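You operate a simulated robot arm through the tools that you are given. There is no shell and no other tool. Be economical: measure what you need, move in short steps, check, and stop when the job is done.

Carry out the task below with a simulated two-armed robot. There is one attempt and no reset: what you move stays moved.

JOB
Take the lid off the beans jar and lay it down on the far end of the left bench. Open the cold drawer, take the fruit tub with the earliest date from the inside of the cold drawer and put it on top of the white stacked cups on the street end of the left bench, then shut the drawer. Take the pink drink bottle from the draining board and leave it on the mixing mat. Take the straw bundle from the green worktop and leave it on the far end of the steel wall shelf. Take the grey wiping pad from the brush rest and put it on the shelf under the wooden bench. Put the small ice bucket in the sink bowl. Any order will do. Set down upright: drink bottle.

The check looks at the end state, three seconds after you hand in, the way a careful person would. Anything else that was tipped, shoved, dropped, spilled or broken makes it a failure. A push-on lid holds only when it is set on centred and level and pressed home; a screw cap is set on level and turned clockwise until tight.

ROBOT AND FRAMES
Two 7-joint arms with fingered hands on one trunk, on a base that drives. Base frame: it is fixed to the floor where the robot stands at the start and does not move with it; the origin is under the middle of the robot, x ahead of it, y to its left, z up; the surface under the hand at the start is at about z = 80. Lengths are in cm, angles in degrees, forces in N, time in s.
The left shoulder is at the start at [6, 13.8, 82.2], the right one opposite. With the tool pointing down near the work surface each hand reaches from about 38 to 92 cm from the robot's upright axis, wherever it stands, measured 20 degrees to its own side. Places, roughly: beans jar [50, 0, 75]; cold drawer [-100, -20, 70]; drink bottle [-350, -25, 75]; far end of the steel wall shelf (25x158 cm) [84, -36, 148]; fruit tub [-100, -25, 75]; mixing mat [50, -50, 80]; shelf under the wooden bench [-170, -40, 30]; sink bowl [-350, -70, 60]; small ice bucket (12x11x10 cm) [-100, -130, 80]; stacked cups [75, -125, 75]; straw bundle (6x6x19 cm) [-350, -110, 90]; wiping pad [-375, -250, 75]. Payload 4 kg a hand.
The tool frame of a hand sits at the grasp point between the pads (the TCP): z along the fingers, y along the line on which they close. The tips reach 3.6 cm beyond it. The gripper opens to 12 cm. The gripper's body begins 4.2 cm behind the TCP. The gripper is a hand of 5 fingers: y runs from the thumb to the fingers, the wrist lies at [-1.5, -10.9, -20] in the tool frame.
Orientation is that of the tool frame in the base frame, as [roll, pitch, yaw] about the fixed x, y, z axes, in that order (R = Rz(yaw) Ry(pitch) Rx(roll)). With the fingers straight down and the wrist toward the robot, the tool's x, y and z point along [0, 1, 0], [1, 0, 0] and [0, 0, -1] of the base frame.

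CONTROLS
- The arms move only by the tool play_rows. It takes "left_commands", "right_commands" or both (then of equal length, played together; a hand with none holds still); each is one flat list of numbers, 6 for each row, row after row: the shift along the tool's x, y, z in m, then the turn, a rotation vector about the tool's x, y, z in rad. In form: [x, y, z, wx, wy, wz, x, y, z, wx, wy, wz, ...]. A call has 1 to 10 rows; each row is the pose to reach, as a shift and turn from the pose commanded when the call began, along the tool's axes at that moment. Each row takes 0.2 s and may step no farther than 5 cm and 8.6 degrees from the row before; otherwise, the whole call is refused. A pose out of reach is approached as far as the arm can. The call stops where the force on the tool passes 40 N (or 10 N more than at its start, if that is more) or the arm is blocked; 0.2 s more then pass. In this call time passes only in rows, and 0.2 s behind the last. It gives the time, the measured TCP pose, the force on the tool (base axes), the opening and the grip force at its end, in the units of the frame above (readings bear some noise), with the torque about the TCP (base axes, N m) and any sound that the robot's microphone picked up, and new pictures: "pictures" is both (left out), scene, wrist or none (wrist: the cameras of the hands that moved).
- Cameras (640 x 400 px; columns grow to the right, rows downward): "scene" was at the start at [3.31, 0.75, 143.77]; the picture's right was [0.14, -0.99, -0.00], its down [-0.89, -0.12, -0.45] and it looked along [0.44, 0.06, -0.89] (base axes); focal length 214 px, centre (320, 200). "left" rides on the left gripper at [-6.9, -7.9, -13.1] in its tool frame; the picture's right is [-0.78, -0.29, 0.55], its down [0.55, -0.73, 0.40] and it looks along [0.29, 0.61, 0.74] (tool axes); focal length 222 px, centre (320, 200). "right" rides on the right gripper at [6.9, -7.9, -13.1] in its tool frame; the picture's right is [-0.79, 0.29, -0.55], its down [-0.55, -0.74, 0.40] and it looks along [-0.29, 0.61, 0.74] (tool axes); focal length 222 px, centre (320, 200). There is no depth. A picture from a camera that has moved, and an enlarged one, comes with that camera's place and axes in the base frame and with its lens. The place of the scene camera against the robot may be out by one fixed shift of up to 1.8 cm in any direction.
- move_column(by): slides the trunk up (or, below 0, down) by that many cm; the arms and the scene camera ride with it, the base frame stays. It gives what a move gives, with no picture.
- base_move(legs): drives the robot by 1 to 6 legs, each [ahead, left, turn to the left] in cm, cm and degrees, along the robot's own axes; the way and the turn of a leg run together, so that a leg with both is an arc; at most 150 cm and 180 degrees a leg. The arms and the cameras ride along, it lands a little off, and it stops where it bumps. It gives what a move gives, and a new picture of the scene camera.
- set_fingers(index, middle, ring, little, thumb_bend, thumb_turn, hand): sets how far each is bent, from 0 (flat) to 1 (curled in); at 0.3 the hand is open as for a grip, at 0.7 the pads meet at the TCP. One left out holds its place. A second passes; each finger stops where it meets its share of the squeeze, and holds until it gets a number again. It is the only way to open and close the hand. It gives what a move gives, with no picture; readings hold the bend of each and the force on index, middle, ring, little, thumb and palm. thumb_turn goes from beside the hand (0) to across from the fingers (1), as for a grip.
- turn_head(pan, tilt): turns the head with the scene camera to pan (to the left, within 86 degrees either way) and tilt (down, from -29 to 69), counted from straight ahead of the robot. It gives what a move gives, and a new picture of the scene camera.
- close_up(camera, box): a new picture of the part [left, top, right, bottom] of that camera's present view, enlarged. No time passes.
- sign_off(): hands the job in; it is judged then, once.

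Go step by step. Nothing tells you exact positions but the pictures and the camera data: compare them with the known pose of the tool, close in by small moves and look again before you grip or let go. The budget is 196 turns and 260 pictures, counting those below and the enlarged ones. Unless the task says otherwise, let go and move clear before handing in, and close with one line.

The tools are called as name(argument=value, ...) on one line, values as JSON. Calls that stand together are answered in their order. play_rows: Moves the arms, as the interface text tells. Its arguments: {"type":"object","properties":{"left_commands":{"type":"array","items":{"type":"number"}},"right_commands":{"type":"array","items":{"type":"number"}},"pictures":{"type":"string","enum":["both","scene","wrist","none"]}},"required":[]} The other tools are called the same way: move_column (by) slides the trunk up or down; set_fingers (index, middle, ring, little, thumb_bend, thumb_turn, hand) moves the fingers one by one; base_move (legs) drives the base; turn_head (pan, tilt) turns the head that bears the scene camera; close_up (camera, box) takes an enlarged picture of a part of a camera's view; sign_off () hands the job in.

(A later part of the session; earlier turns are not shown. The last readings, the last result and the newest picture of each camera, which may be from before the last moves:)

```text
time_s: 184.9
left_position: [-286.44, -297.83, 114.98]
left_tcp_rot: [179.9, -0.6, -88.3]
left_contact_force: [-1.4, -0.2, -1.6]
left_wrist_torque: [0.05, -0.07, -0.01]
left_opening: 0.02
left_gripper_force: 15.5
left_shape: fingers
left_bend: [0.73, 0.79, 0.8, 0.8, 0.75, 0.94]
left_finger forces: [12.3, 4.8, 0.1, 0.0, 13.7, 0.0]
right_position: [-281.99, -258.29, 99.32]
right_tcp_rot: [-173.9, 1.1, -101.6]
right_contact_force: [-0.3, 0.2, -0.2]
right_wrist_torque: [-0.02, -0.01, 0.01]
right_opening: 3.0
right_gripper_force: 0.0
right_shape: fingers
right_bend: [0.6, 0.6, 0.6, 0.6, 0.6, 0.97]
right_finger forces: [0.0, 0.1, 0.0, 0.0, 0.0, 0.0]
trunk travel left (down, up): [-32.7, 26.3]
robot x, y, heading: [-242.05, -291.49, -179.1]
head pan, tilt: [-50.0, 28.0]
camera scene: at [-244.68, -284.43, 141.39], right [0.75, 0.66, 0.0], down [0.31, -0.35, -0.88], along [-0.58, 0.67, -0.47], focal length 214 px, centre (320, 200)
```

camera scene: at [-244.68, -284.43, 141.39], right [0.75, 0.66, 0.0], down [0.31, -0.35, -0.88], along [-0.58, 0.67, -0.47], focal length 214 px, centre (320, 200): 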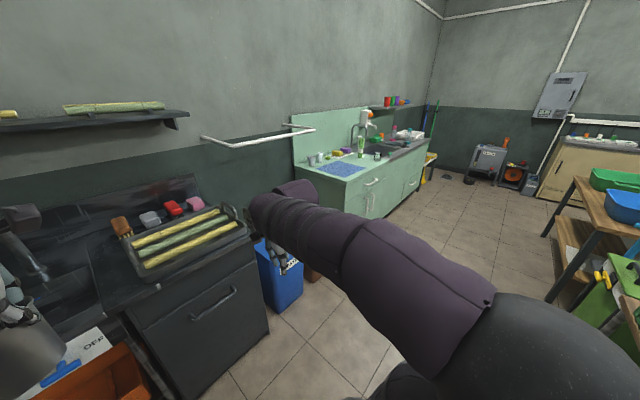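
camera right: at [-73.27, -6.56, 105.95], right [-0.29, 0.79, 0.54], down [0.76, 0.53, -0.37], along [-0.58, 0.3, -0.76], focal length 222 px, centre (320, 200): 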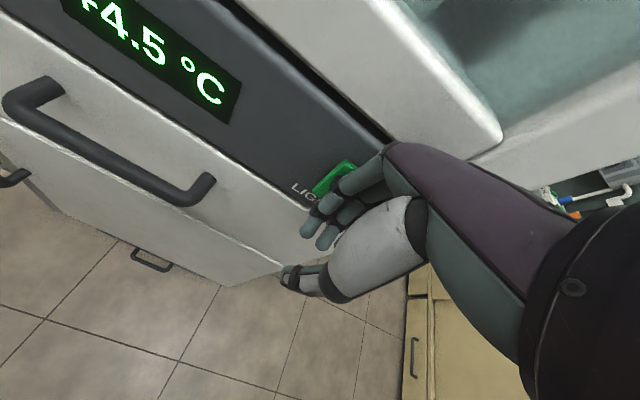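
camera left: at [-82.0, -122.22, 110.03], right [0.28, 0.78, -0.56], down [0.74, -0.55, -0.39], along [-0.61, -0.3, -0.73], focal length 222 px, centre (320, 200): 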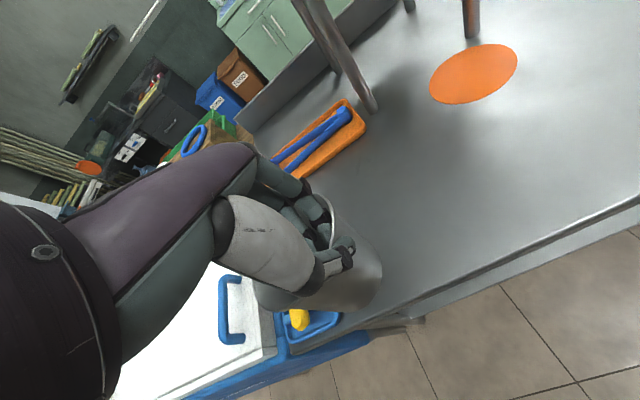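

I see the brush rest with the grey pad on the black unit ahead-right, and the green sink counter beyond. I look closer at the pads.

turn_head(pan=-15, tilt=38)

close_up(camera="scene", box=[220, 60, 400, 190])

```text
time_s: 186.0
left_position: [-286.43, -297.88, 114.98]
left_tcp_rot: [-180.0, -0.6, -88.4]
left_contact_force: [-0.9, -0.2, -1.6]
left_wrist_torque: [0.05, 0.02, -0.01]
left_opening: 0.0
left_gripper_force: 15.1
left_shape: fingers
left_bend: [0.73, 0.79, 0.8, 0.8, 0.75, 0.94]
left_finger forces: [12.4, 4.8, 0.0, 0.1, 13.7, 0.0]
right_position: [-281.92, -258.19, 99.17]
right_tcp_rot: [-173.9, 1.0, -101.6]
right_contact_force: [0.8, -0.3, -0.1]
right_wrist_torque: [0.02, 0.03, -0.01]
right_opening: 2.99
right_gripper_force: 0.1
right_shape: fingers
right_bend: [0.6, 0.6, 0.6, 0.6, 0.6, 0.97]
right_finger forces: [0.0, 0.0, 0.0, 0.0, 0.0, 0.1]
trunk travel left (down, up): [-32.7, 26.3]
robot x, y, heading: [-241.91, -291.15, -179.1]
head pan, tilt: [-15.0, 38.0]
camera scene: at [-247.06, -289.22, 139.84], right [0.24, 0.97, 0.0], down [0.6, -0.15, -0.79], along [-0.76, 0.19, -0.62], focal length 214 px, centre (320, 200)
```

scene: 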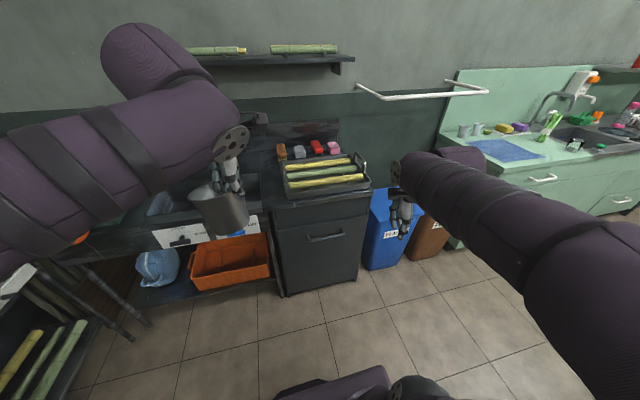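

```text
3.08 times, centred on (310, 125) of scene
camera zoom: at [-247.06, -289.22, 139.84], right [0.24, 0.97, 0.0], down [0.6, -0.15, -0.79], along [-0.76, 0.19, -0.62], focal length 660 px, centre (351, 431)
```

zoom: 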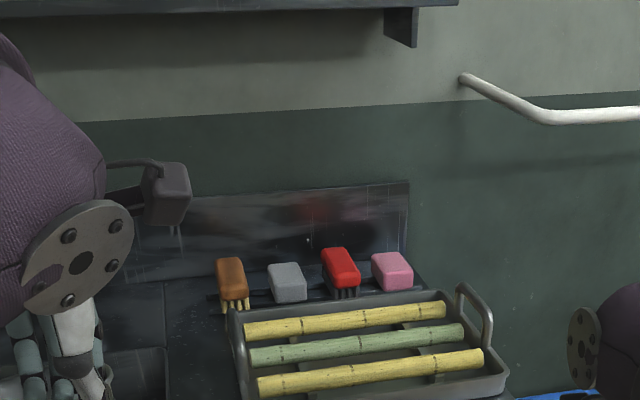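

The grey pad is at about [-361,-273,85]. I open the right hand and drive 43 cm closer.

set_fingers(hand="right", index=0.3, middle=0.3, ring=0.3, little=0.3, thumb_bend=0.3)

base_move(legs=[[40, 0, 0]])

play_rows(right_commands=[0.03, 0.01, -0.03, -0.03, 0, -0.03, 0.06, 0.02, -0.06, -0.06, 0, -0.07, 0.1, 0.05, -0.08, -0.1, 0, -0.1, 0.12, 0.09, -0.08, -0.1, 0, -0.13, 0.12, 0.12, -0.08, -0.1, 0, -0.15], pictures="both")

```text
time_s: 187.0
left_position: [-286.39, -297.77, 115.11]
left_tcp_rot: [180.0, -0.5, -88.3]
left_contact_force: [-0.5, 0.7, -1.7]
left_wrist_torque: [0.07, -0.04, -0.01]
left_opening: 0.0
left_gripper_force: 14.8
left_shape: fingers
left_bend: [0.73, 0.79, 0.8, 0.8, 0.75, 0.94]
left_finger forces: [12.4, 4.8, 0.1, 0.0, 13.6, 0.1]
right_position: [-282.1, -258.26, 99.31]
right_tcp_rot: [-173.9, 1.1, -101.6]
right_contact_force: [-0.2, -0.5, -0.6]
right_wrist_torque: [-0.02, -0.01, -0.03]
right_opening: 11.87
right_gripper_force: 0.2
right_shape: fingers
right_bend: [0.3, 0.3, 0.3, 0.3, 0.3, 0.97]
right_finger forces: [0.0, 0.1, 0.0, 0.0, 0.0, 0.0]
trunk travel left (down, up): [-32.7, 26.3]
robot x, y, heading: [-242.28, -291.09, -179.3]
head pan, tilt: [-15.0, 38.0]
```

```text
time_s: 189.5
left_position: [-326.63, -298.58, 115.02]
left_tcp_rot: [179.9, -0.5, -88.2]
left_contact_force: [-0.7, -0.2, -0.6]
left_wrist_torque: [0.04, 0.0, -0.03]
left_opening: 0.0
left_gripper_force: 15.3
left_shape: fingers
left_bend: [0.73, 0.79, 0.8, 0.8, 0.75, 0.94]
left_finger forces: [12.6, 4.8, 0.0, 0.1, 13.7, 0.0]
right_position: [-322.08, -259.07, 99.21]
right_tcp_rot: [-173.8, 1.1, -101.7]
right_contact_force: [-0.8, -0.1, -0.4]
right_wrist_torque: [0.0, -0.02, 0.02]
right_opening: 11.89
right_gripper_force: 0.0
right_shape: fingers
right_bend: [0.3, 0.3, 0.3, 0.3, 0.3, 0.97]
right_finger forces: [0.0, 0.1, 0.0, 0.0, 0.0, 0.0]
trunk travel left (down, up): [-32.7, 26.3]
robot x, y, heading: [-281.98, -291.98, -178.9]
head pan, tilt: [-15.0, 38.0]
camera scene: at [-287.18, -289.98, 139.84], right [0.24, 0.97, 0.0], down [0.6, -0.15, -0.79], along [-0.76, 0.19, -0.62], focal length 214 px, centre (320, 200)
```

scene: 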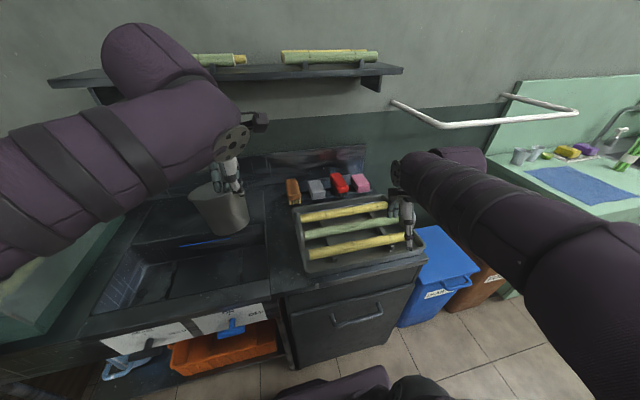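

```text
refused: row 3 steps farther than a row can; nothing moved
```

base_move(legs=[[6, 0, 0]])

play_rows(right_commands=[0.024, 0.038, 0, -0.03, 0, -0.03, 0.048, 0.076, 0, -0.06, 0, -0.06, 0.072, 0.114, 0, -0.09, 0, -0.09, 0.096, 0.152, 0, -0.1, 0, -0.12, 0.12, 0.19, 0, -0.1, 0, -0.15, 0.144, 0.228, 0, -0.1, 0, -0.18, 0.168, 0.266, 0, -0.1, 0, -0.2, 0.19, 0.3, 0, -0.1, 0, -0.2], pictures="both")

```text
time_s: 190.4
left_position: [-332.57, -298.75, 115.0]
left_tcp_rot: [179.9, -0.6, -88.3]
left_contact_force: [-0.2, 1.2, -1.6]
left_wrist_torque: [0.06, -0.06, -0.02]
left_opening: 0.0
left_gripper_force: 15.8
left_shape: fingers
left_bend: [0.73, 0.79, 0.8, 0.8, 0.75, 0.94]
left_finger forces: [12.3, 5.6, 0.1, 0.0, 13.7, 0.0]
right_position: [-328.06, -259.04, 99.21]
right_tcp_rot: [-173.9, 1.0, -101.6]
right_contact_force: [-0.5, 0.1, 0.2]
right_wrist_torque: [-0.04, -0.03, 0.0]
right_opening: 11.88
right_gripper_force: 0.0
right_shape: fingers
right_bend: [0.3, 0.3, 0.3, 0.3, 0.3, 0.97]
right_finger forces: [0.0, 0.0, 0.1, 0.0, 0.0, 0.0]
trunk travel left (down, up): [-32.7, 26.3]
robot x, y, heading: [-287.89, -292.41, -178.9]
head pan, tilt: [-15.0, 38.0]
camera scene: at [-293.12, -290.09, 139.83], right [0.24, 0.97, 0.0], down [0.6, -0.15, -0.79], along [-0.76, 0.19, -0.62], focal length 214 px, centre (320, 200)
```

scene: 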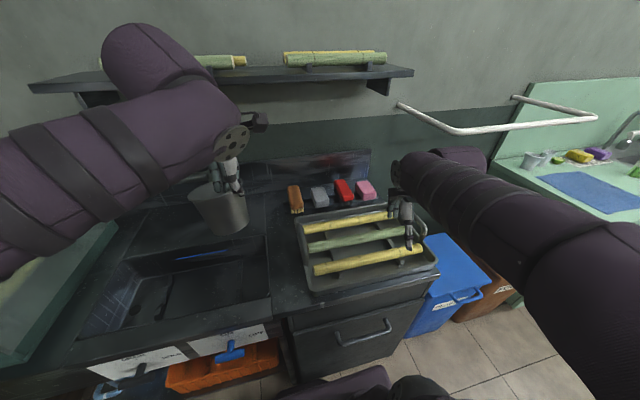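

```text
time_s: 192.2
left_position: [-332.39, -298.75, 114.98]
left_tcp_rot: [180.0, -0.7, -88.1]
left_contact_force: [0.1, 0.0, -0.9]
left_wrist_torque: [0.07, 0.01, -0.03]
left_opening: 0.0
left_gripper_force: 15.5
left_shape: fingers
left_bend: [0.73, 0.79, 0.8, 0.8, 0.75, 0.94]
left_finger forces: [12.4, 5.5, 0.0, 0.0, 13.6, 0.0]
right_position: [-361.18, -271.62, 95.67]
right_tcp_rot: [-179.6, 0.6, -90.2]
right_contact_force: [0.0, 0.4, -1.0]
right_wrist_torque: [0.01, -0.03, 0.02]
right_opening: 11.9
right_gripper_force: 0.0
right_shape: fingers
right_bend: [0.3, 0.3, 0.3, 0.3, 0.3, 0.97]
right_finger forces: [0.0, 0.0, 0.1, 0.0, 0.0, 0.0]
trunk travel left (down, up): [-32.7, 26.3]
robot x, y, heading: [-287.75, -292.26, -178.5]
head pan, tilt: [-15.0, 38.0]
camera scene: at [-293.07, -290.12, 139.83], right [0.24, 0.97, 0.0], down [0.6, -0.15, -0.79], along [-0.76, 0.19, -0.62], focal length 214 px, centre (320, 200)
camera right: at [-353.46, -278.55, 108.68], right [-0.29, 0.78, 0.55], down [0.74, 0.55, -0.39], along [-0.61, 0.3, -0.74], focal length 222 px, centre (320, 200)
```

scene: 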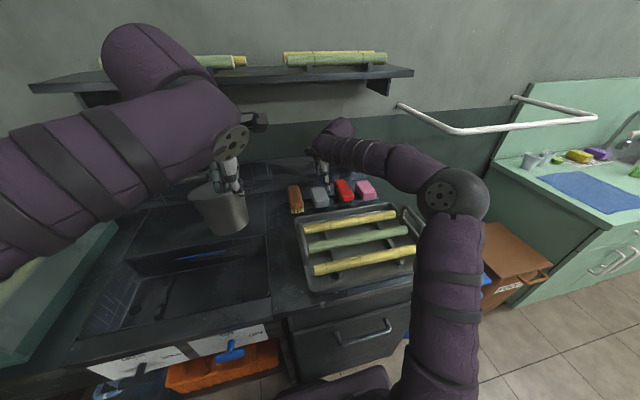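
right: 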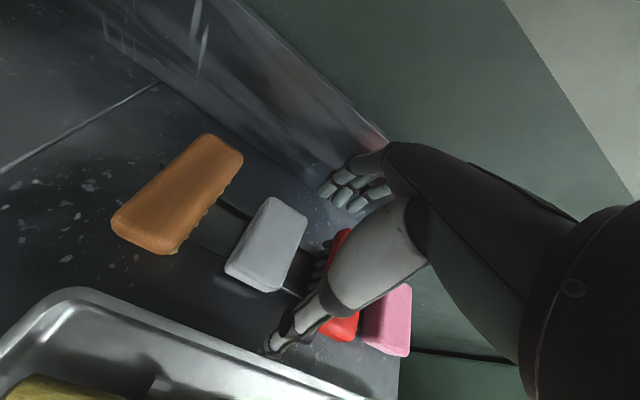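

Pad lies along x, about 8.5×5 cm, centred near [-364.6,-272]. I descend over it.

play_rows(right_commands=[0.004, 0.035, 0, 0, 0, 0, 0.004, 0.035, 0.04, 0, 0, 0, 0.004, 0.035, 0.075, 0, 0, 0, 0.004, 0.035, 0.1, 0, 0, 0], pictures="wrist")

close_up(camera="scene", box=[270, 130, 400, 220])

```text
time_s: 193.2
left_position: [-332.5, -298.7, 114.96]
left_tcp_rot: [179.9, -0.6, -88.2]
left_contact_force: [-0.2, -0.2, -0.9]
left_wrist_torque: [0.05, 0.02, 0.06]
left_opening: 0.0
left_gripper_force: 15.8
left_shape: fingers
left_bend: [0.73, 0.79, 0.8, 0.8, 0.75, 0.94]
left_finger forces: [12.3, 5.5, 0.1, 0.1, 13.7, 0.0]
right_position: [-364.31, -271.83, 85.7]
right_tcp_rot: [-179.6, 0.3, -90.3]
right_contact_force: [0.6, 0.2, 1.7]
right_wrist_torque: [0.03, -0.07, 0.0]
right_opening: 12.07
right_gripper_force: 0.4
right_shape: fingers
right_bend: [0.3, 0.3, 0.3, 0.3, 0.29, 0.97]
right_finger forces: [0.0, 0.0, 0.0, 0.1, 1.4, 0.0]
trunk travel left (down, up): [-32.7, 26.3]
robot x, y, heading: [-287.71, -292.09, -179.0]
head pan, tilt: [-15.0, 38.0]
camera right: at [-356.6, -278.86, 98.7], right [-0.29, 0.78, 0.55], down [0.74, 0.55, -0.39], along [-0.61, 0.29, -0.74], focal length 222 px, centre (320, 200)
```

right: 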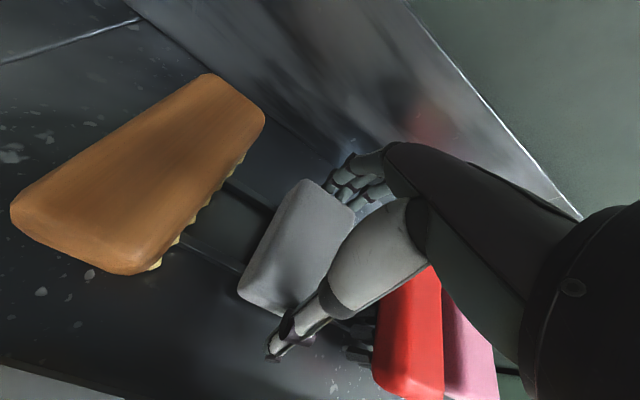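

```text
4.44 times, centred on (335, 175) of scene
camera zoom: at [-293.01, -290.1, 139.85], right [0.24, 0.97, 0.0], down [0.6, -0.15, -0.79], along [-0.76, 0.19, -0.62], focal length 953 px, centre (253, 311)
```

zoom: 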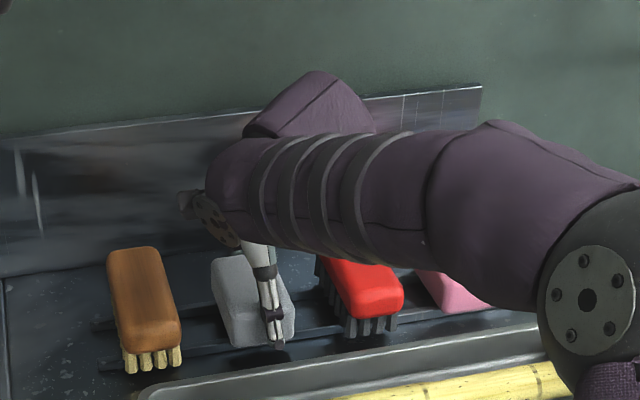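

I shift 1.4 cm toward −y to centre on the pad, up 0.5 cm, and close.

play_rows(right_commands=[0, 0, -0.006, 0, 0, 0, 0.014, 0.002, -0.006, 0, 0, 0], pictures="none")

set_fingers(hand="right", index=0.6, middle=0.6, ring=0.6, little=0.6, thumb_bend=0.6)

close_up(camera="right", box=[160, 120, 480, 400])

```text
time_s: 193.8
left_position: [-332.42, -298.78, 114.98]
left_tcp_rot: [179.9, -0.6, -88.2]
left_contact_force: [-0.1, 0.2, -1.4]
left_wrist_torque: [0.05, -0.04, 0.01]
left_opening: 0.01
left_gripper_force: 15.7
left_shape: fingers
left_bend: [0.73, 0.79, 0.8, 0.8, 0.75, 0.94]
left_finger forces: [12.5, 5.5, 0.0, 0.0, 13.7, 0.0]
right_position: [-364.64, -273.29, 86.32]
right_tcp_rot: [-179.4, 0.6, -90.2]
right_contact_force: [0.2, 0.2, 0.0]
right_wrist_torque: [-0.01, -0.06, 0.02]
right_opening: 11.93
right_gripper_force: 0.0
right_shape: fingers
right_bend: [0.3, 0.3, 0.3, 0.3, 0.3, 0.97]
right_finger forces: [0.0, 0.0, 0.0, 0.0, 0.1, 0.0]
trunk travel left (down, up): [-32.7, 26.3]
robot x, y, heading: [-287.57, -292.36, -178.8]
head pan, tilt: [-15.0, 38.0]
```

```text
time_s: 194.8
left_position: [-332.2, -298.76, 115.14]
left_tcp_rot: [179.9, -0.6, -88.2]
left_contact_force: [-0.3, 0.5, -1.6]
left_wrist_torque: [0.07, 0.02, 0.01]
left_opening: 0.0
left_gripper_force: 16.1
left_shape: fingers
left_bend: [0.73, 0.79, 0.8, 0.8, 0.75, 0.94]
left_finger forces: [12.4, 5.6, 0.1, 0.0, 13.7, 0.0]
right_position: [-364.65, -273.3, 86.42]
right_tcp_rot: [-179.8, 0.5, -90.1]
right_contact_force: [-1.1, 0.0, 7.1]
right_wrist_torque: [0.12, 0.33, 0.09]
right_opening: 9.66
right_gripper_force: 29.4
right_shape: fingers
right_bend: [0.41, 0.42, 0.43, 0.6, 0.44, 0.95]
right_finger forces: [10.5, 8.8, 9.7, 0.5, 29.2, 0.0]
trunk travel left (down, up): [-32.7, 26.3]
robot x, y, heading: [-287.88, -292.18, -179.0]
head pan, tilt: [-15.0, 38.0]
```

```text
1.43 times, centred on (320, 260) of right
camera zoom: at [-356.81, -280.23, 99.36], right [-0.29, 0.78, 0.55], down [0.74, 0.55, -0.39], along [-0.61, 0.29, -0.74], focal length 317 px, centre (320, 114)
```

zoom: 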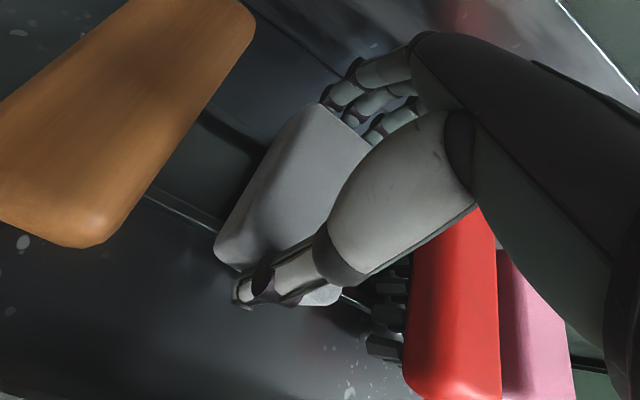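

Good grip (about 29 N) along the pad's length. I lift it.

play_rows(right_commands=[0, 0, -0.015, 0, 0, 0, 0, 0, -0.04, 0, 0, 0, 0, 0, -0.08, 0, 0, 0, 0, 0, -0.12, 0, 0, 0], pictures="wrist")

```text
time_s: 195.8
left_position: [-332.5, -298.75, 115.09]
left_tcp_rot: [179.9, -0.6, -88.2]
left_contact_force: [-0.8, 0.4, -1.4]
left_wrist_torque: [0.04, -0.03, 0.06]
left_opening: 0.0
left_gripper_force: 15.4
left_shape: fingers
left_bend: [0.73, 0.79, 0.8, 0.8, 0.75, 0.94]
left_finger forces: [12.4, 5.5, 0.0, 0.0, 13.7, 0.0]
right_position: [-364.65, -273.76, 98.21]
right_tcp_rot: [-179.5, 0.4, -90.2]
right_contact_force: [0.3, -0.5, -0.5]
right_wrist_torque: [-0.02, -0.01, 0.01]
right_opening: 9.59
right_gripper_force: 28.2
right_shape: fingers
right_bend: [0.41, 0.43, 0.43, 0.6, 0.44, 0.94]
right_finger forces: [10.8, 8.0, 8.8, 0.5, 28.2, 0.0]
trunk travel left (down, up): [-32.7, 26.3]
robot x, y, heading: [-288.02, -292.18, -179.2]
head pan, tilt: [-15.0, 38.0]
camera right: at [-356.89, -280.63, 111.19], right [-0.29, 0.78, 0.55], down [0.74, 0.55, -0.39], along [-0.6, 0.29, -0.74], focal length 222 px, centre (320, 200)
```

right: 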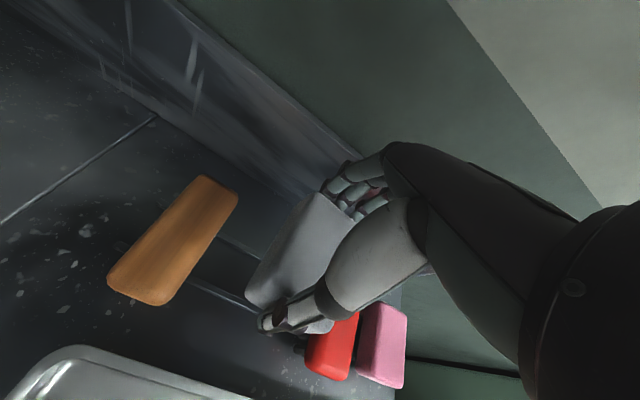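

I retract the right hand, back the base off, and look to the right along the aisle.

play_rows(right_commands=[0, -0.04, -0.02, 0, 0, 0, 0, -0.085, -0.03, 0, 0, 0, 0, -0.13, -0.03, 0, 0, 0, 0, -0.175, -0.03, 0, 0, 0, 0, -0.22, -0.03, 0, 0, 0, 0, -0.265, -0.03, 0, 0, 0, 0, -0.3, -0.03, 0, 0, 0], pictures="none")

base_move(legs=[[-36, 0, 0]])

turn_head(pan=-80, tilt=35)

```text
time_s: 197.4
left_position: [-332.36, -298.72, 115.07]
left_tcp_rot: [179.9, -0.6, -88.2]
left_contact_force: [0.7, -0.1, -1.4]
left_wrist_torque: [0.1, 0.01, 0.0]
left_opening: 0.0
left_gripper_force: 15.8
left_shape: fingers
left_bend: [0.73, 0.79, 0.8, 0.8, 0.75, 0.94]
left_finger forces: [12.5, 5.4, 0.1, 0.0, 13.9, 0.0]
right_position: [-334.71, -273.8, 101.42]
right_tcp_rot: [-179.7, 0.5, -90.3]
right_contact_force: [-0.7, 0.5, -0.8]
right_wrist_torque: [0.03, -0.01, -0.01]
right_opening: 9.55
right_gripper_force: 27.7
right_shape: fingers
right_bend: [0.41, 0.43, 0.43, 0.6, 0.44, 0.94]
right_finger forces: [10.8, 8.0, 8.7, 0.4, 28.1, 0.1]
trunk travel left (down, up): [-32.7, 26.3]
robot x, y, heading: [-287.48, -292.05, -178.7]
head pan, tilt: [-15.0, 38.0]
```

```text
time_s: 199.8
left_position: [-295.47, -298.02, 115.01]
left_tcp_rot: [179.9, -0.6, -88.4]
left_contact_force: [-0.5, -1.2, -1.4]
left_wrist_torque: [0.05, -0.02, -0.01]
left_opening: 0.0
left_gripper_force: 16.1
left_shape: fingers
left_bend: [0.73, 0.79, 0.8, 0.8, 0.75, 0.94]
left_finger forces: [12.7, 5.5, 0.0, 0.1, 13.8, 0.1]
right_position: [-297.75, -272.88, 101.33]
right_tcp_rot: [-179.7, 0.4, -90.5]
right_contact_force: [-0.7, -0.4, -0.6]
right_wrist_torque: [0.01, 0.02, 0.0]
right_opening: 9.59
right_gripper_force: 28.0
right_shape: fingers
right_bend: [0.41, 0.43, 0.43, 0.6, 0.44, 0.94]
right_finger forces: [10.8, 7.9, 8.7, 0.4, 28.3, 0.0]
trunk travel left (down, up): [-32.7, 26.3]
robot x, y, heading: [-250.65, -291.47, -179.3]
head pan, tilt: [-15.0, 38.0]
camera scene: at [-256.03, -289.43, 139.84], right [0.24, 0.97, 0.0], down [0.6, -0.15, -0.79], along [-0.76, 0.19, -0.62], focal length 214 px, centre (320, 200)
```

scene: 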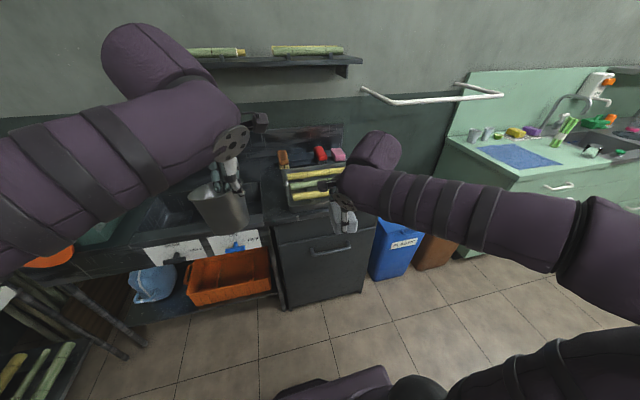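

```text
time_s: 201.1
left_position: [-295.5, -297.88, 114.93]
left_tcp_rot: [179.8, -0.5, -88.4]
left_contact_force: [0.1, 0.9, -0.7]
left_wrist_torque: [0.06, -0.05, 0.02]
left_opening: 0.0
left_gripper_force: 15.7
left_shape: fingers
left_bend: [0.73, 0.79, 0.8, 0.8, 0.75, 0.94]
left_finger forces: [12.6, 5.4, 0.1, 0.0, 13.8, 0.0]
right_position: [-297.78, -273.08, 101.33]
right_tcp_rot: [-179.5, 0.5, -90.4]
right_contact_force: [-0.3, -0.6, -0.1]
right_wrist_torque: [-0.01, -0.02, 0.01]
right_opening: 9.57
right_gripper_force: 28.1
right_shape: fingers
right_bend: [0.41, 0.43, 0.43, 0.6, 0.44, 0.94]
right_finger forces: [10.8, 7.9, 8.7, 0.4, 28.2, 0.1]
trunk travel left (down, up): [-32.7, 26.3]
robot x, y, heading: [-250.87, -291.57, -179.1]
head pan, tilt: [-80.0, 35.0]
camera scene: at [-249.38, -282.89, 140.3], right [0.98, 0.19, 0.0], down [0.11, -0.56, -0.82], along [-0.16, 0.8, -0.57], focal length 214 px, centre (320, 200)
```

scene: 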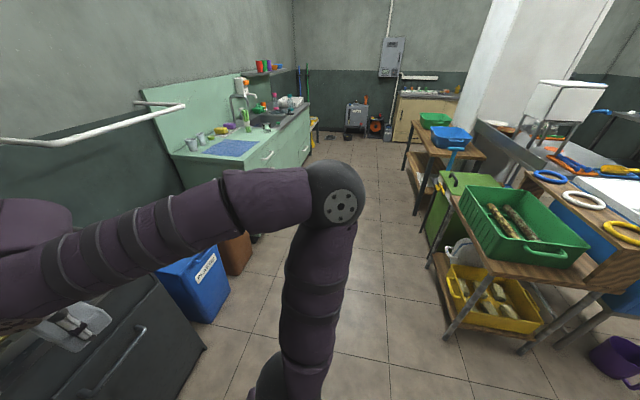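

The aisle is clear. I sidestep right 235 cm to stand before the sink.

base_move(legs=[[0, -120, 0], [0, -112, 0]])

turn_head(pan=0, tilt=40)

```text
time_s: 212.6
left_position: [-300.48, -66.72, 115.09]
left_tcp_rot: [179.9, -0.6, -87.5]
left_contact_force: [-0.4, -1.0, -1.6]
left_wrist_torque: [0.03, 0.01, 0.0]
left_opening: 0.03
left_gripper_force: 15.7
left_shape: fingers
left_bend: [0.73, 0.79, 0.8, 0.8, 0.75, 0.94]
left_finger forces: [12.6, 5.4, 0.0, 0.0, 13.7, 0.1]
right_position: [-303.22, -41.6, 101.27]
right_tcp_rot: [-179.5, 0.6, -89.5]
right_contact_force: [0.5, 0.0, 0.1]
right_wrist_torque: [0.0, -0.01, 0.03]
right_opening: 9.58
right_gripper_force: 28.0
right_shape: fingers
right_bend: [0.41, 0.43, 0.43, 0.6, 0.44, 0.94]
right_finger forces: [10.8, 8.0, 8.7, 0.4, 28.2, 0.0]
trunk travel left (down, up): [-32.7, 26.3]
robot x, y, heading: [-255.67, -59.79, -178.3]
head pan, tilt: [-80.0, 35.0]
camera scene: at [-254.64, -50.89, 140.29], right [0.98, 0.2, 0.0], down [0.12, -0.56, -0.82], along [-0.17, 0.8, -0.57], focal length 214 px, centre (320, 200)
```

scene: 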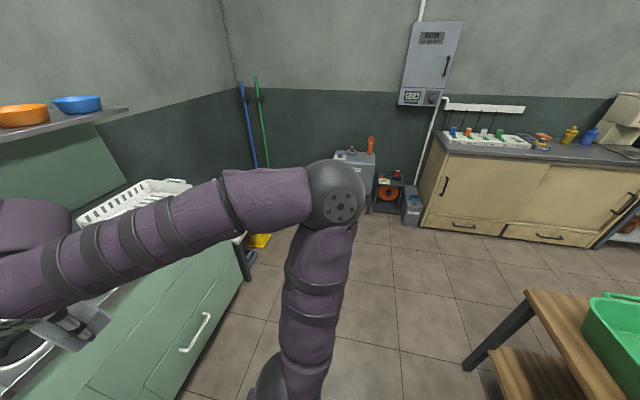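

```text
time_s: 214.1
left_position: [-300.65, -66.64, 115.01]
left_tcp_rot: [179.9, -0.6, -87.5]
left_contact_force: [-0.1, -0.4, -0.8]
left_wrist_torque: [0.05, -0.03, -0.02]
left_opening: 0.0
left_gripper_force: 15.4
left_shape: fingers
left_bend: [0.73, 0.79, 0.8, 0.8, 0.75, 0.94]
left_finger forces: [12.5, 5.5, 0.0, 0.1, 13.7, 0.0]
right_position: [-303.34, -41.77, 101.38]
right_tcp_rot: [-179.6, 0.5, -89.6]
right_contact_force: [0.0, 0.0, -0.6]
right_wrist_torque: [0.0, -0.01, -0.01]
right_opening: 9.56
right_gripper_force: 27.7
right_shape: fingers
right_bend: [0.41, 0.43, 0.43, 0.6, 0.44, 0.94]
right_finger forces: [10.9, 8.0, 8.7, 0.4, 28.2, 0.0]
trunk travel left (down, up): [-32.7, 26.3]
robot x, y, heading: [-255.99, -59.59, -178.0]
head pan, tilt: [0.0, 40.0]
camera scene: at [-261.34, -59.78, 139.54], right [-0.03, 1.0, 0.0], down [0.64, 0.02, -0.77], along [-0.77, -0.02, -0.64], focal length 214 px, centre (320, 200)
```

scene: 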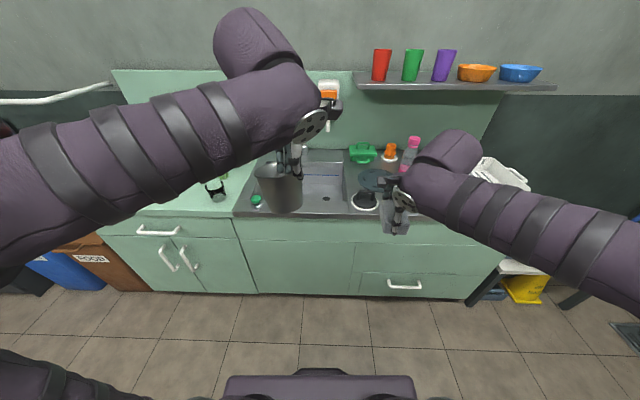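

The sink is straight ahead; the pink bottle stands to its right. Close-up.

close_up(camera="scene", box=[230, 110, 450, 250])

close_up(camera="left", box=[0, 0, 640, 400])

```text
2.86 times, centred on (340, 180) of scene
camera zoom: at [-261.34, -59.78, 139.54], right [-0.03, 1.0, 0.0], down [0.64, 0.02, -0.77], along [-0.77, -0.02, -0.64], focal length 613 px, centre (263, 257)
```

zoom: 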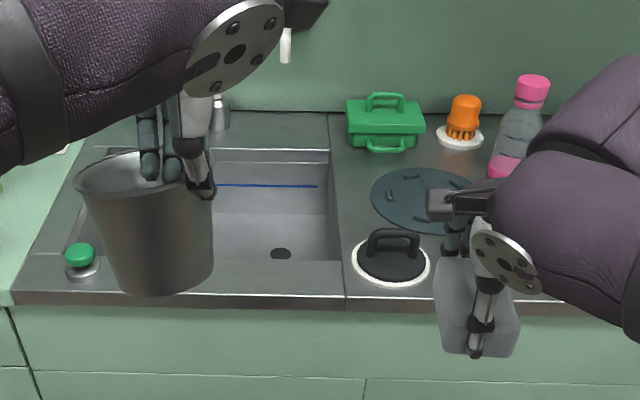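

```text
1.00 times, centred on (320, 200) of left (not enlarged: the box is as wide or as high as the picture)
camera zoom: at [-292.88, -59.17, 128.09], right [0.26, 0.79, -0.56], down [0.76, -0.52, -0.39], along [-0.6, -0.32, -0.73], focal length 222 px, centre (320, 200)
```

zoom: 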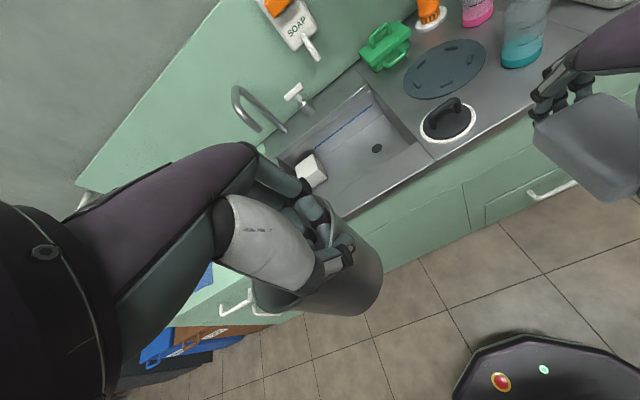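

The sink basin spans about x −365…−332, y −90…−50; I'll put the bucket at about [-350,-63], clear of tap and sponge. I drive 18 cm closer and carry the bucket over.

base_move(legs=[[18, 0, -2]])

play_rows(left_commands=[-0.01, 0.04, 0, 0, 0, 0, -0.02, 0.08, 0, 0, 0, 0, -0.03, 0.12, 0, 0, 0, 0, -0.037, 0.16, 0, 0, 0, 0, -0.037, 0.2, 0, 0, 0, 0, -0.037, 0.24, 0, 0, 0, 0], pictures="both")

```text
time_s: 215.6
left_position: [-318.8, -65.03, 114.84]
left_tcp_rot: [180.0, -0.5, -89.7]
left_contact_force: [0.3, 0.4, -1.5]
left_wrist_torque: [0.06, -0.03, 0.0]
left_opening: 0.02
left_gripper_force: 15.9
left_shape: fingers
left_bend: [0.73, 0.79, 0.8, 0.8, 0.75, 0.94]
left_finger forces: [12.3, 5.5, 0.1, 0.0, 13.8, 0.0]
right_position: [-320.46, -40.04, 101.24]
right_tcp_rot: [-179.4, 0.6, -91.8]
right_contact_force: [-1.0, 0.2, -0.7]
right_wrist_torque: [-0.01, -0.04, 0.03]
right_opening: 9.56
right_gripper_force: 28.0
right_shape: fingers
right_bend: [0.41, 0.43, 0.43, 0.6, 0.44, 0.94]
right_finger forces: [10.8, 8.0, 8.7, 0.5, 28.2, 0.0]
trunk travel left (down, up): [-32.7, 26.3]
robot x, y, heading: [-273.92, -60.16, 179.7]
head pan, tilt: [0.0, 40.0]
camera scene: at [-279.35, -59.79, 139.53], right [0.01, 1.0, 0.0], down [0.64, 0.0, -0.77], along [-0.77, 0.01, -0.64], focal length 214 px, centre (320, 200)
```

scene: 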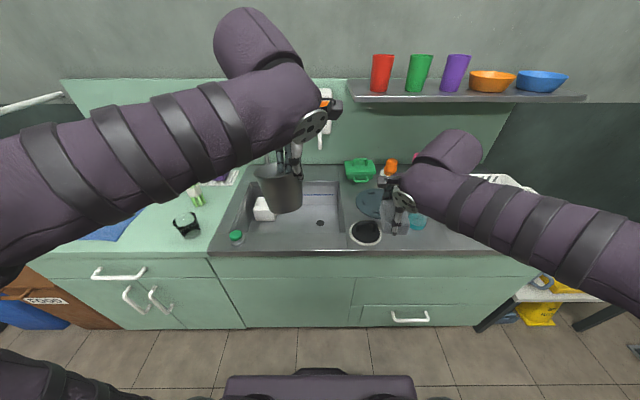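

```text
time_s: 217.0
left_position: [-342.83, -61.56, 114.71]
left_tcp_rot: [-180.0, -0.7, -89.8]
left_contact_force: [0.7, -0.8, -1.2]
left_wrist_torque: [0.06, -0.02, 0.01]
left_opening: 0.0
left_gripper_force: 14.6
left_shape: fingers
left_bend: [0.73, 0.79, 0.8, 0.8, 0.75, 0.94]
left_finger forces: [12.3, 4.2, 0.0, 0.0, 13.8, 0.0]
right_position: [-320.53, -40.11, 101.21]
right_tcp_rot: [-179.6, 0.5, -91.8]
right_contact_force: [0.8, -1.4, -0.2]
right_wrist_torque: [-0.01, -0.01, 0.01]
right_opening: 9.57
right_gripper_force: 27.3
right_shape: fingers
right_bend: [0.41, 0.43, 0.43, 0.6, 0.44, 0.94]
right_finger forces: [10.8, 8.1, 8.7, 0.4, 28.2, 0.1]
trunk travel left (down, up): [-32.7, 26.3]
robot x, y, heading: [-273.78, -59.38, 179.4]
head pan, tilt: [0.0, 40.0]
camera scene: at [-279.38, -59.75, 139.53], right [0.01, 1.0, 0.0], down [0.64, -0.01, -0.77], along [-0.77, 0.01, -0.64], focal length 214 px, centre (320, 200)
camera left: at [-334.94, -54.46, 127.8], right [0.29, 0.78, -0.56], down [0.74, -0.55, -0.39], along [-0.61, -0.3, -0.73], focal length 222 px, centre (320, 200)
```

scene: 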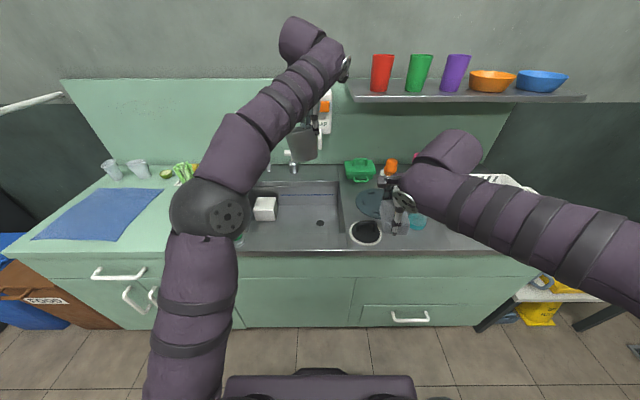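
left: 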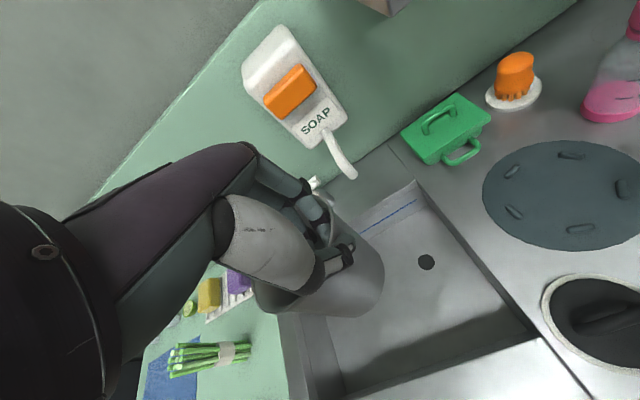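

Sink floor is at z≈64.6. I lower the bucket into the basin.

play_rows(left_commands=[0.015, 0.02, 0.03, 0, 0, 0, 0.015, 0.02, 0.075, 0, 0, 0, 0.015, 0.02, 0.12, 0, 0, 0, 0.015, 0.02, 0.165, 0, 0, 0, 0.015, 0.02, 0.21, 0, 0, 0, 0.015, 0.02, 0.25, 0, 0, 0, 0.015, 0.02, 0.29, 0, 0, 0], pictures="both")

```text
time_s: 218.6
left_position: [-344.72, -63.46, 85.98]
left_tcp_rot: [179.9, -0.5, -89.7]
left_contact_force: [0.3, -0.4, -1.6]
left_wrist_torque: [0.02, -0.04, 0.0]
left_opening: 0.01
left_gripper_force: 14.9
left_shape: fingers
left_bend: [0.74, 0.79, 0.8, 0.8, 0.75, 0.94]
left_finger forces: [12.3, 4.3, 0.0, 0.0, 13.0, 0.0]
right_position: [-320.44, -40.2, 101.33]
right_tcp_rot: [-179.4, 0.5, -91.7]
right_contact_force: [0.6, 0.2, -1.0]
right_wrist_torque: [-0.02, 0.01, -0.02]
right_opening: 9.57
right_gripper_force: 28.5
right_shape: fingers
right_bend: [0.41, 0.43, 0.43, 0.6, 0.44, 0.94]
right_finger forces: [10.8, 8.0, 8.7, 0.4, 28.1, 0.0]
trunk travel left (down, up): [-32.7, 26.3]
robot x, y, heading: [-273.79, -59.82, 179.7]
head pan, tilt: [0.0, 40.0]
camera scene: at [-279.3, -59.77, 139.54], right [0.01, 1.0, 0.0], down [0.64, 0.0, -0.77], along [-0.77, 0.01, -0.64], focal length 214 px, centre (320, 200)
camera left: at [-336.8, -56.28, 99.02], right [0.29, 0.78, -0.56], down [0.74, -0.55, -0.39], along [-0.61, -0.3, -0.73], focal length 222 px, centre (320, 200)
```

scene: 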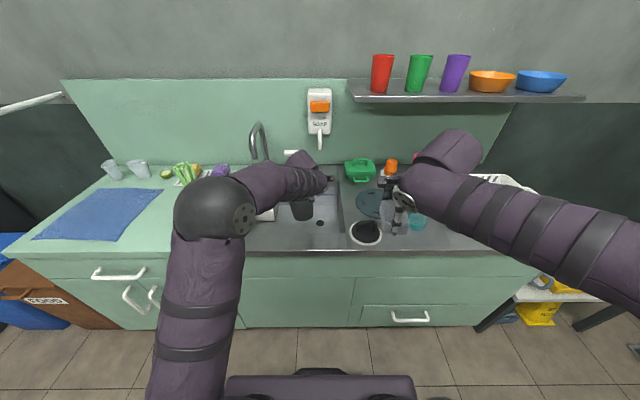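
left: 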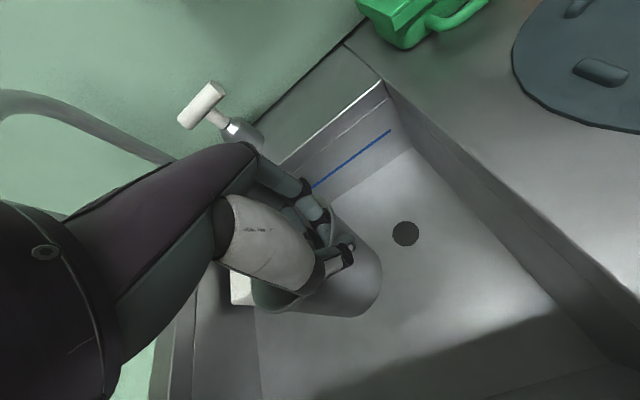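

play_rows(left_commands=[0, 0, 0.04, 0, 0, 0, 0, 0, 0.075, 0, 0, 0, 0, 0, 0.09, 0, 0, 0, 0, 0, 0.1, 0, 0, 0, 0, 0, 0.108, 0, 0, 0, 0, 0, 0.115, 0, 0, 0], pictures="both")

```text
time_s: 220.0
left_position: [-344.91, -63.69, 75.08]
left_tcp_rot: [179.5, -0.7, -89.8]
left_contact_force: [4.0, -2.7, 20.2]
left_wrist_torque: [-0.1, 0.11, 0.09]
left_opening: 0.01
left_gripper_force: 21.8
left_shape: fingers
left_bend: [0.74, 0.8, 0.8, 0.8, 0.76, 0.92]
left_finger forces: [22.0, 0.1, 0.0, 0.0, 21.5, 0.1]
right_position: [-320.24, -40.08, 101.4]
right_tcp_rot: [-179.5, 0.5, -91.7]
right_contact_force: [-0.3, -0.6, -0.9]
right_wrist_torque: [0.02, 0.01, 0.03]
right_opening: 9.55
right_gripper_force: 28.0
right_shape: fingers
right_bend: [0.41, 0.43, 0.43, 0.6, 0.44, 0.94]
right_finger forces: [10.7, 7.9, 8.7, 0.5, 28.2, 0.0]
trunk travel left (down, up): [-32.7, 26.3]
robot x, y, heading: [-274.08, -59.76, 179.7]
head pan, tilt: [0.0, 40.0]
camera scene: at [-279.04, -59.8, 139.58], right [0.01, 1.0, 0.0], down [0.64, 0.0, -0.77], along [-0.77, 0.01, -0.64], focal length 214 px, centre (320, 200)
camera left: at [-336.8, -56.43, 87.99], right [0.28, 0.78, -0.56], down [0.74, -0.55, -0.4], along [-0.62, -0.3, -0.73], focal length 222 px, centre (320, 200)
```

scene: 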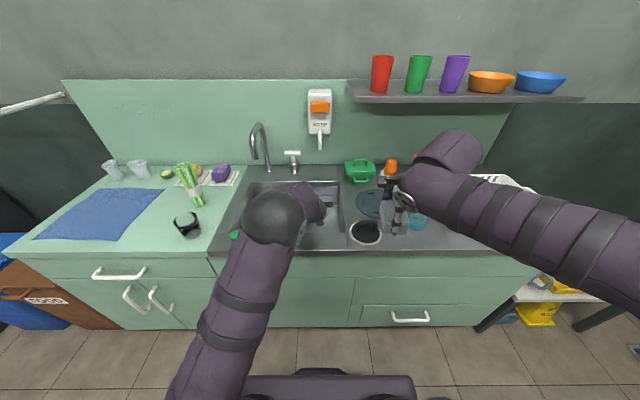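
left: 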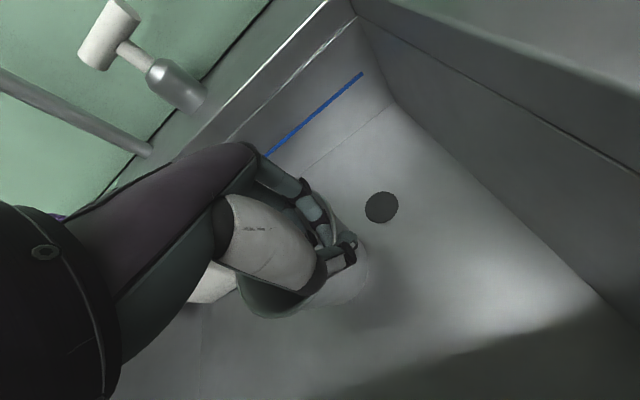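

The bucket stands on the sink floor (20 N contact at the expected height). I ease up, open and rise.

play_rows(left_commands=[0, 0, -0.004, 0, 0, 0], pictures="none")

set_fingers(hand="left", index=0.3, middle=0.3, ring=0.3, little=0.3, thumb_bend=0.3)

play_rows(left_commands=[0, 0, -0.03, 0, 0, 0, 0, 0, -0.07, 0, 0, 0, 0, 0, -0.115, 0, 0, 0, 0, 0, -0.16, 0, 0, 0, 0, 0, -0.205, 0, 0, 0, 0, 0, -0.25, 0, 0, 0, 0, -0.02, -0.29, 0, 0, 0, 0, -0.06, -0.31, 0, 0, 0, 0, -0.1, -0.31, 0, 0, 0], pictures="both")

```text
time_s: 220.4
left_position: [-344.72, -63.59, 74.96]
left_tcp_rot: [179.9, -0.7, -89.7]
left_contact_force: [-0.1, -2.7, 11.7]
left_wrist_torque: [-0.22, 0.22, 0.11]
left_opening: 0.0
left_gripper_force: 21.1
left_shape: fingers
left_bend: [0.74, 0.8, 0.8, 0.8, 0.76, 0.92]
left_finger forces: [22.5, 0.0, 0.0, 0.0, 19.3, 0.0]
right_position: [-320.38, -40.17, 101.4]
right_tcp_rot: [-179.6, 0.5, -91.8]
right_contact_force: [-0.4, 0.8, -0.7]
right_wrist_torque: [0.0, 0.02, 0.0]
right_opening: 9.57
right_gripper_force: 28.7
right_shape: fingers
right_bend: [0.41, 0.43, 0.43, 0.6, 0.44, 0.94]
right_finger forces: [10.8, 8.0, 8.7, 0.4, 28.1, 0.0]
trunk travel left (down, up): [-32.7, 26.3]
robot x, y, heading: [-273.93, -59.55, 179.5]
head pan, tilt: [0.0, 40.0]
```

```text
time_s: 221.4
left_position: [-344.84, -63.56, 74.89]
left_tcp_rot: [179.9, -0.5, -89.6]
left_contact_force: [0.1, 0.2, -0.1]
left_wrist_torque: [0.02, 0.0, 0.0]
left_opening: 11.89
left_gripper_force: 0.2
left_shape: fingers
left_bend: [0.3, 0.3, 0.3, 0.3, 0.3, 0.97]
left_finger forces: [0.0, 0.3, 0.0, 0.1, 0.0, 0.1]
right_position: [-320.46, -40.12, 101.44]
right_tcp_rot: [-179.5, 0.5, -91.7]
right_contact_force: [-0.3, 0.9, -0.7]
right_wrist_torque: [0.01, 0.0, -0.03]
right_opening: 9.56
right_gripper_force: 27.9
right_shape: fingers
right_bend: [0.41, 0.43, 0.43, 0.6, 0.44, 0.94]
right_finger forces: [10.7, 8.0, 8.8, 0.4, 28.2, 0.0]
trunk travel left (down, up): [-32.7, 26.3]
robot x, y, heading: [-273.86, -59.72, 179.6]
head pan, tilt: [0.0, 40.0]
```

```text
time_s: 223.4
left_position: [-334.72, -63.19, 105.78]
left_tcp_rot: [179.9, -0.6, -89.8]
left_contact_force: [-0.2, -0.5, 0.3]
left_wrist_torque: [-0.01, 0.01, 0.0]
left_opening: 11.9
left_gripper_force: 0.0
left_shape: fingers
left_bend: [0.3, 0.3, 0.3, 0.3, 0.3, 0.97]
left_finger forces: [0.0, 0.0, 0.0, 0.0, 0.1, 0.1]
right_position: [-320.36, -40.21, 101.45]
right_tcp_rot: [-179.7, 0.5, -91.7]
right_contact_force: [-0.4, 0.1, 0.0]
right_wrist_torque: [-0.04, -0.01, 0.0]
right_opening: 9.56
right_gripper_force: 28.7
right_shape: fingers
right_bend: [0.41, 0.43, 0.43, 0.6, 0.44, 0.94]
right_finger forces: [10.8, 8.0, 8.6, 0.4, 28.2, 0.0]
trunk travel left (down, up): [-32.7, 26.3]
robot x, y, heading: [-273.94, -60.0, 179.6]
head pan, tilt: [0.0, 40.0]
camera scene: at [-279.22, -59.81, 139.54], right [0.01, 1.0, 0.0], down [0.64, 0.0, -0.77], along [-0.77, 0.01, -0.64], focal length 214 px, centre (320, 200)
camera left: at [-326.73, -56.03, 118.85], right [0.29, 0.78, -0.56], down [0.74, -0.55, -0.39], along [-0.61, -0.3, -0.73], focal length 222 px, centre (320, 200)
```

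scene: 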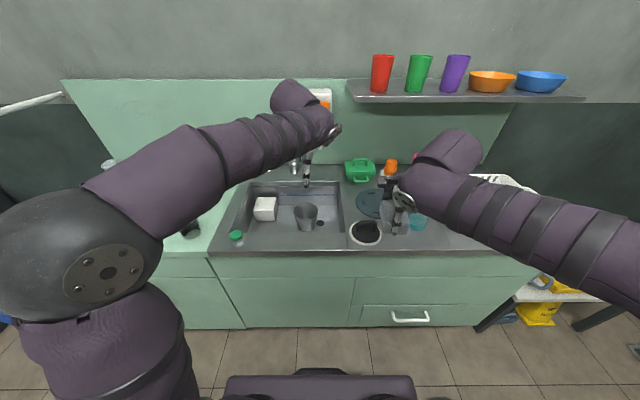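
left: 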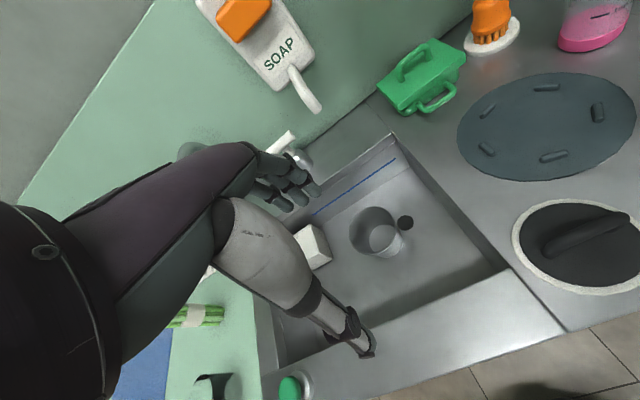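

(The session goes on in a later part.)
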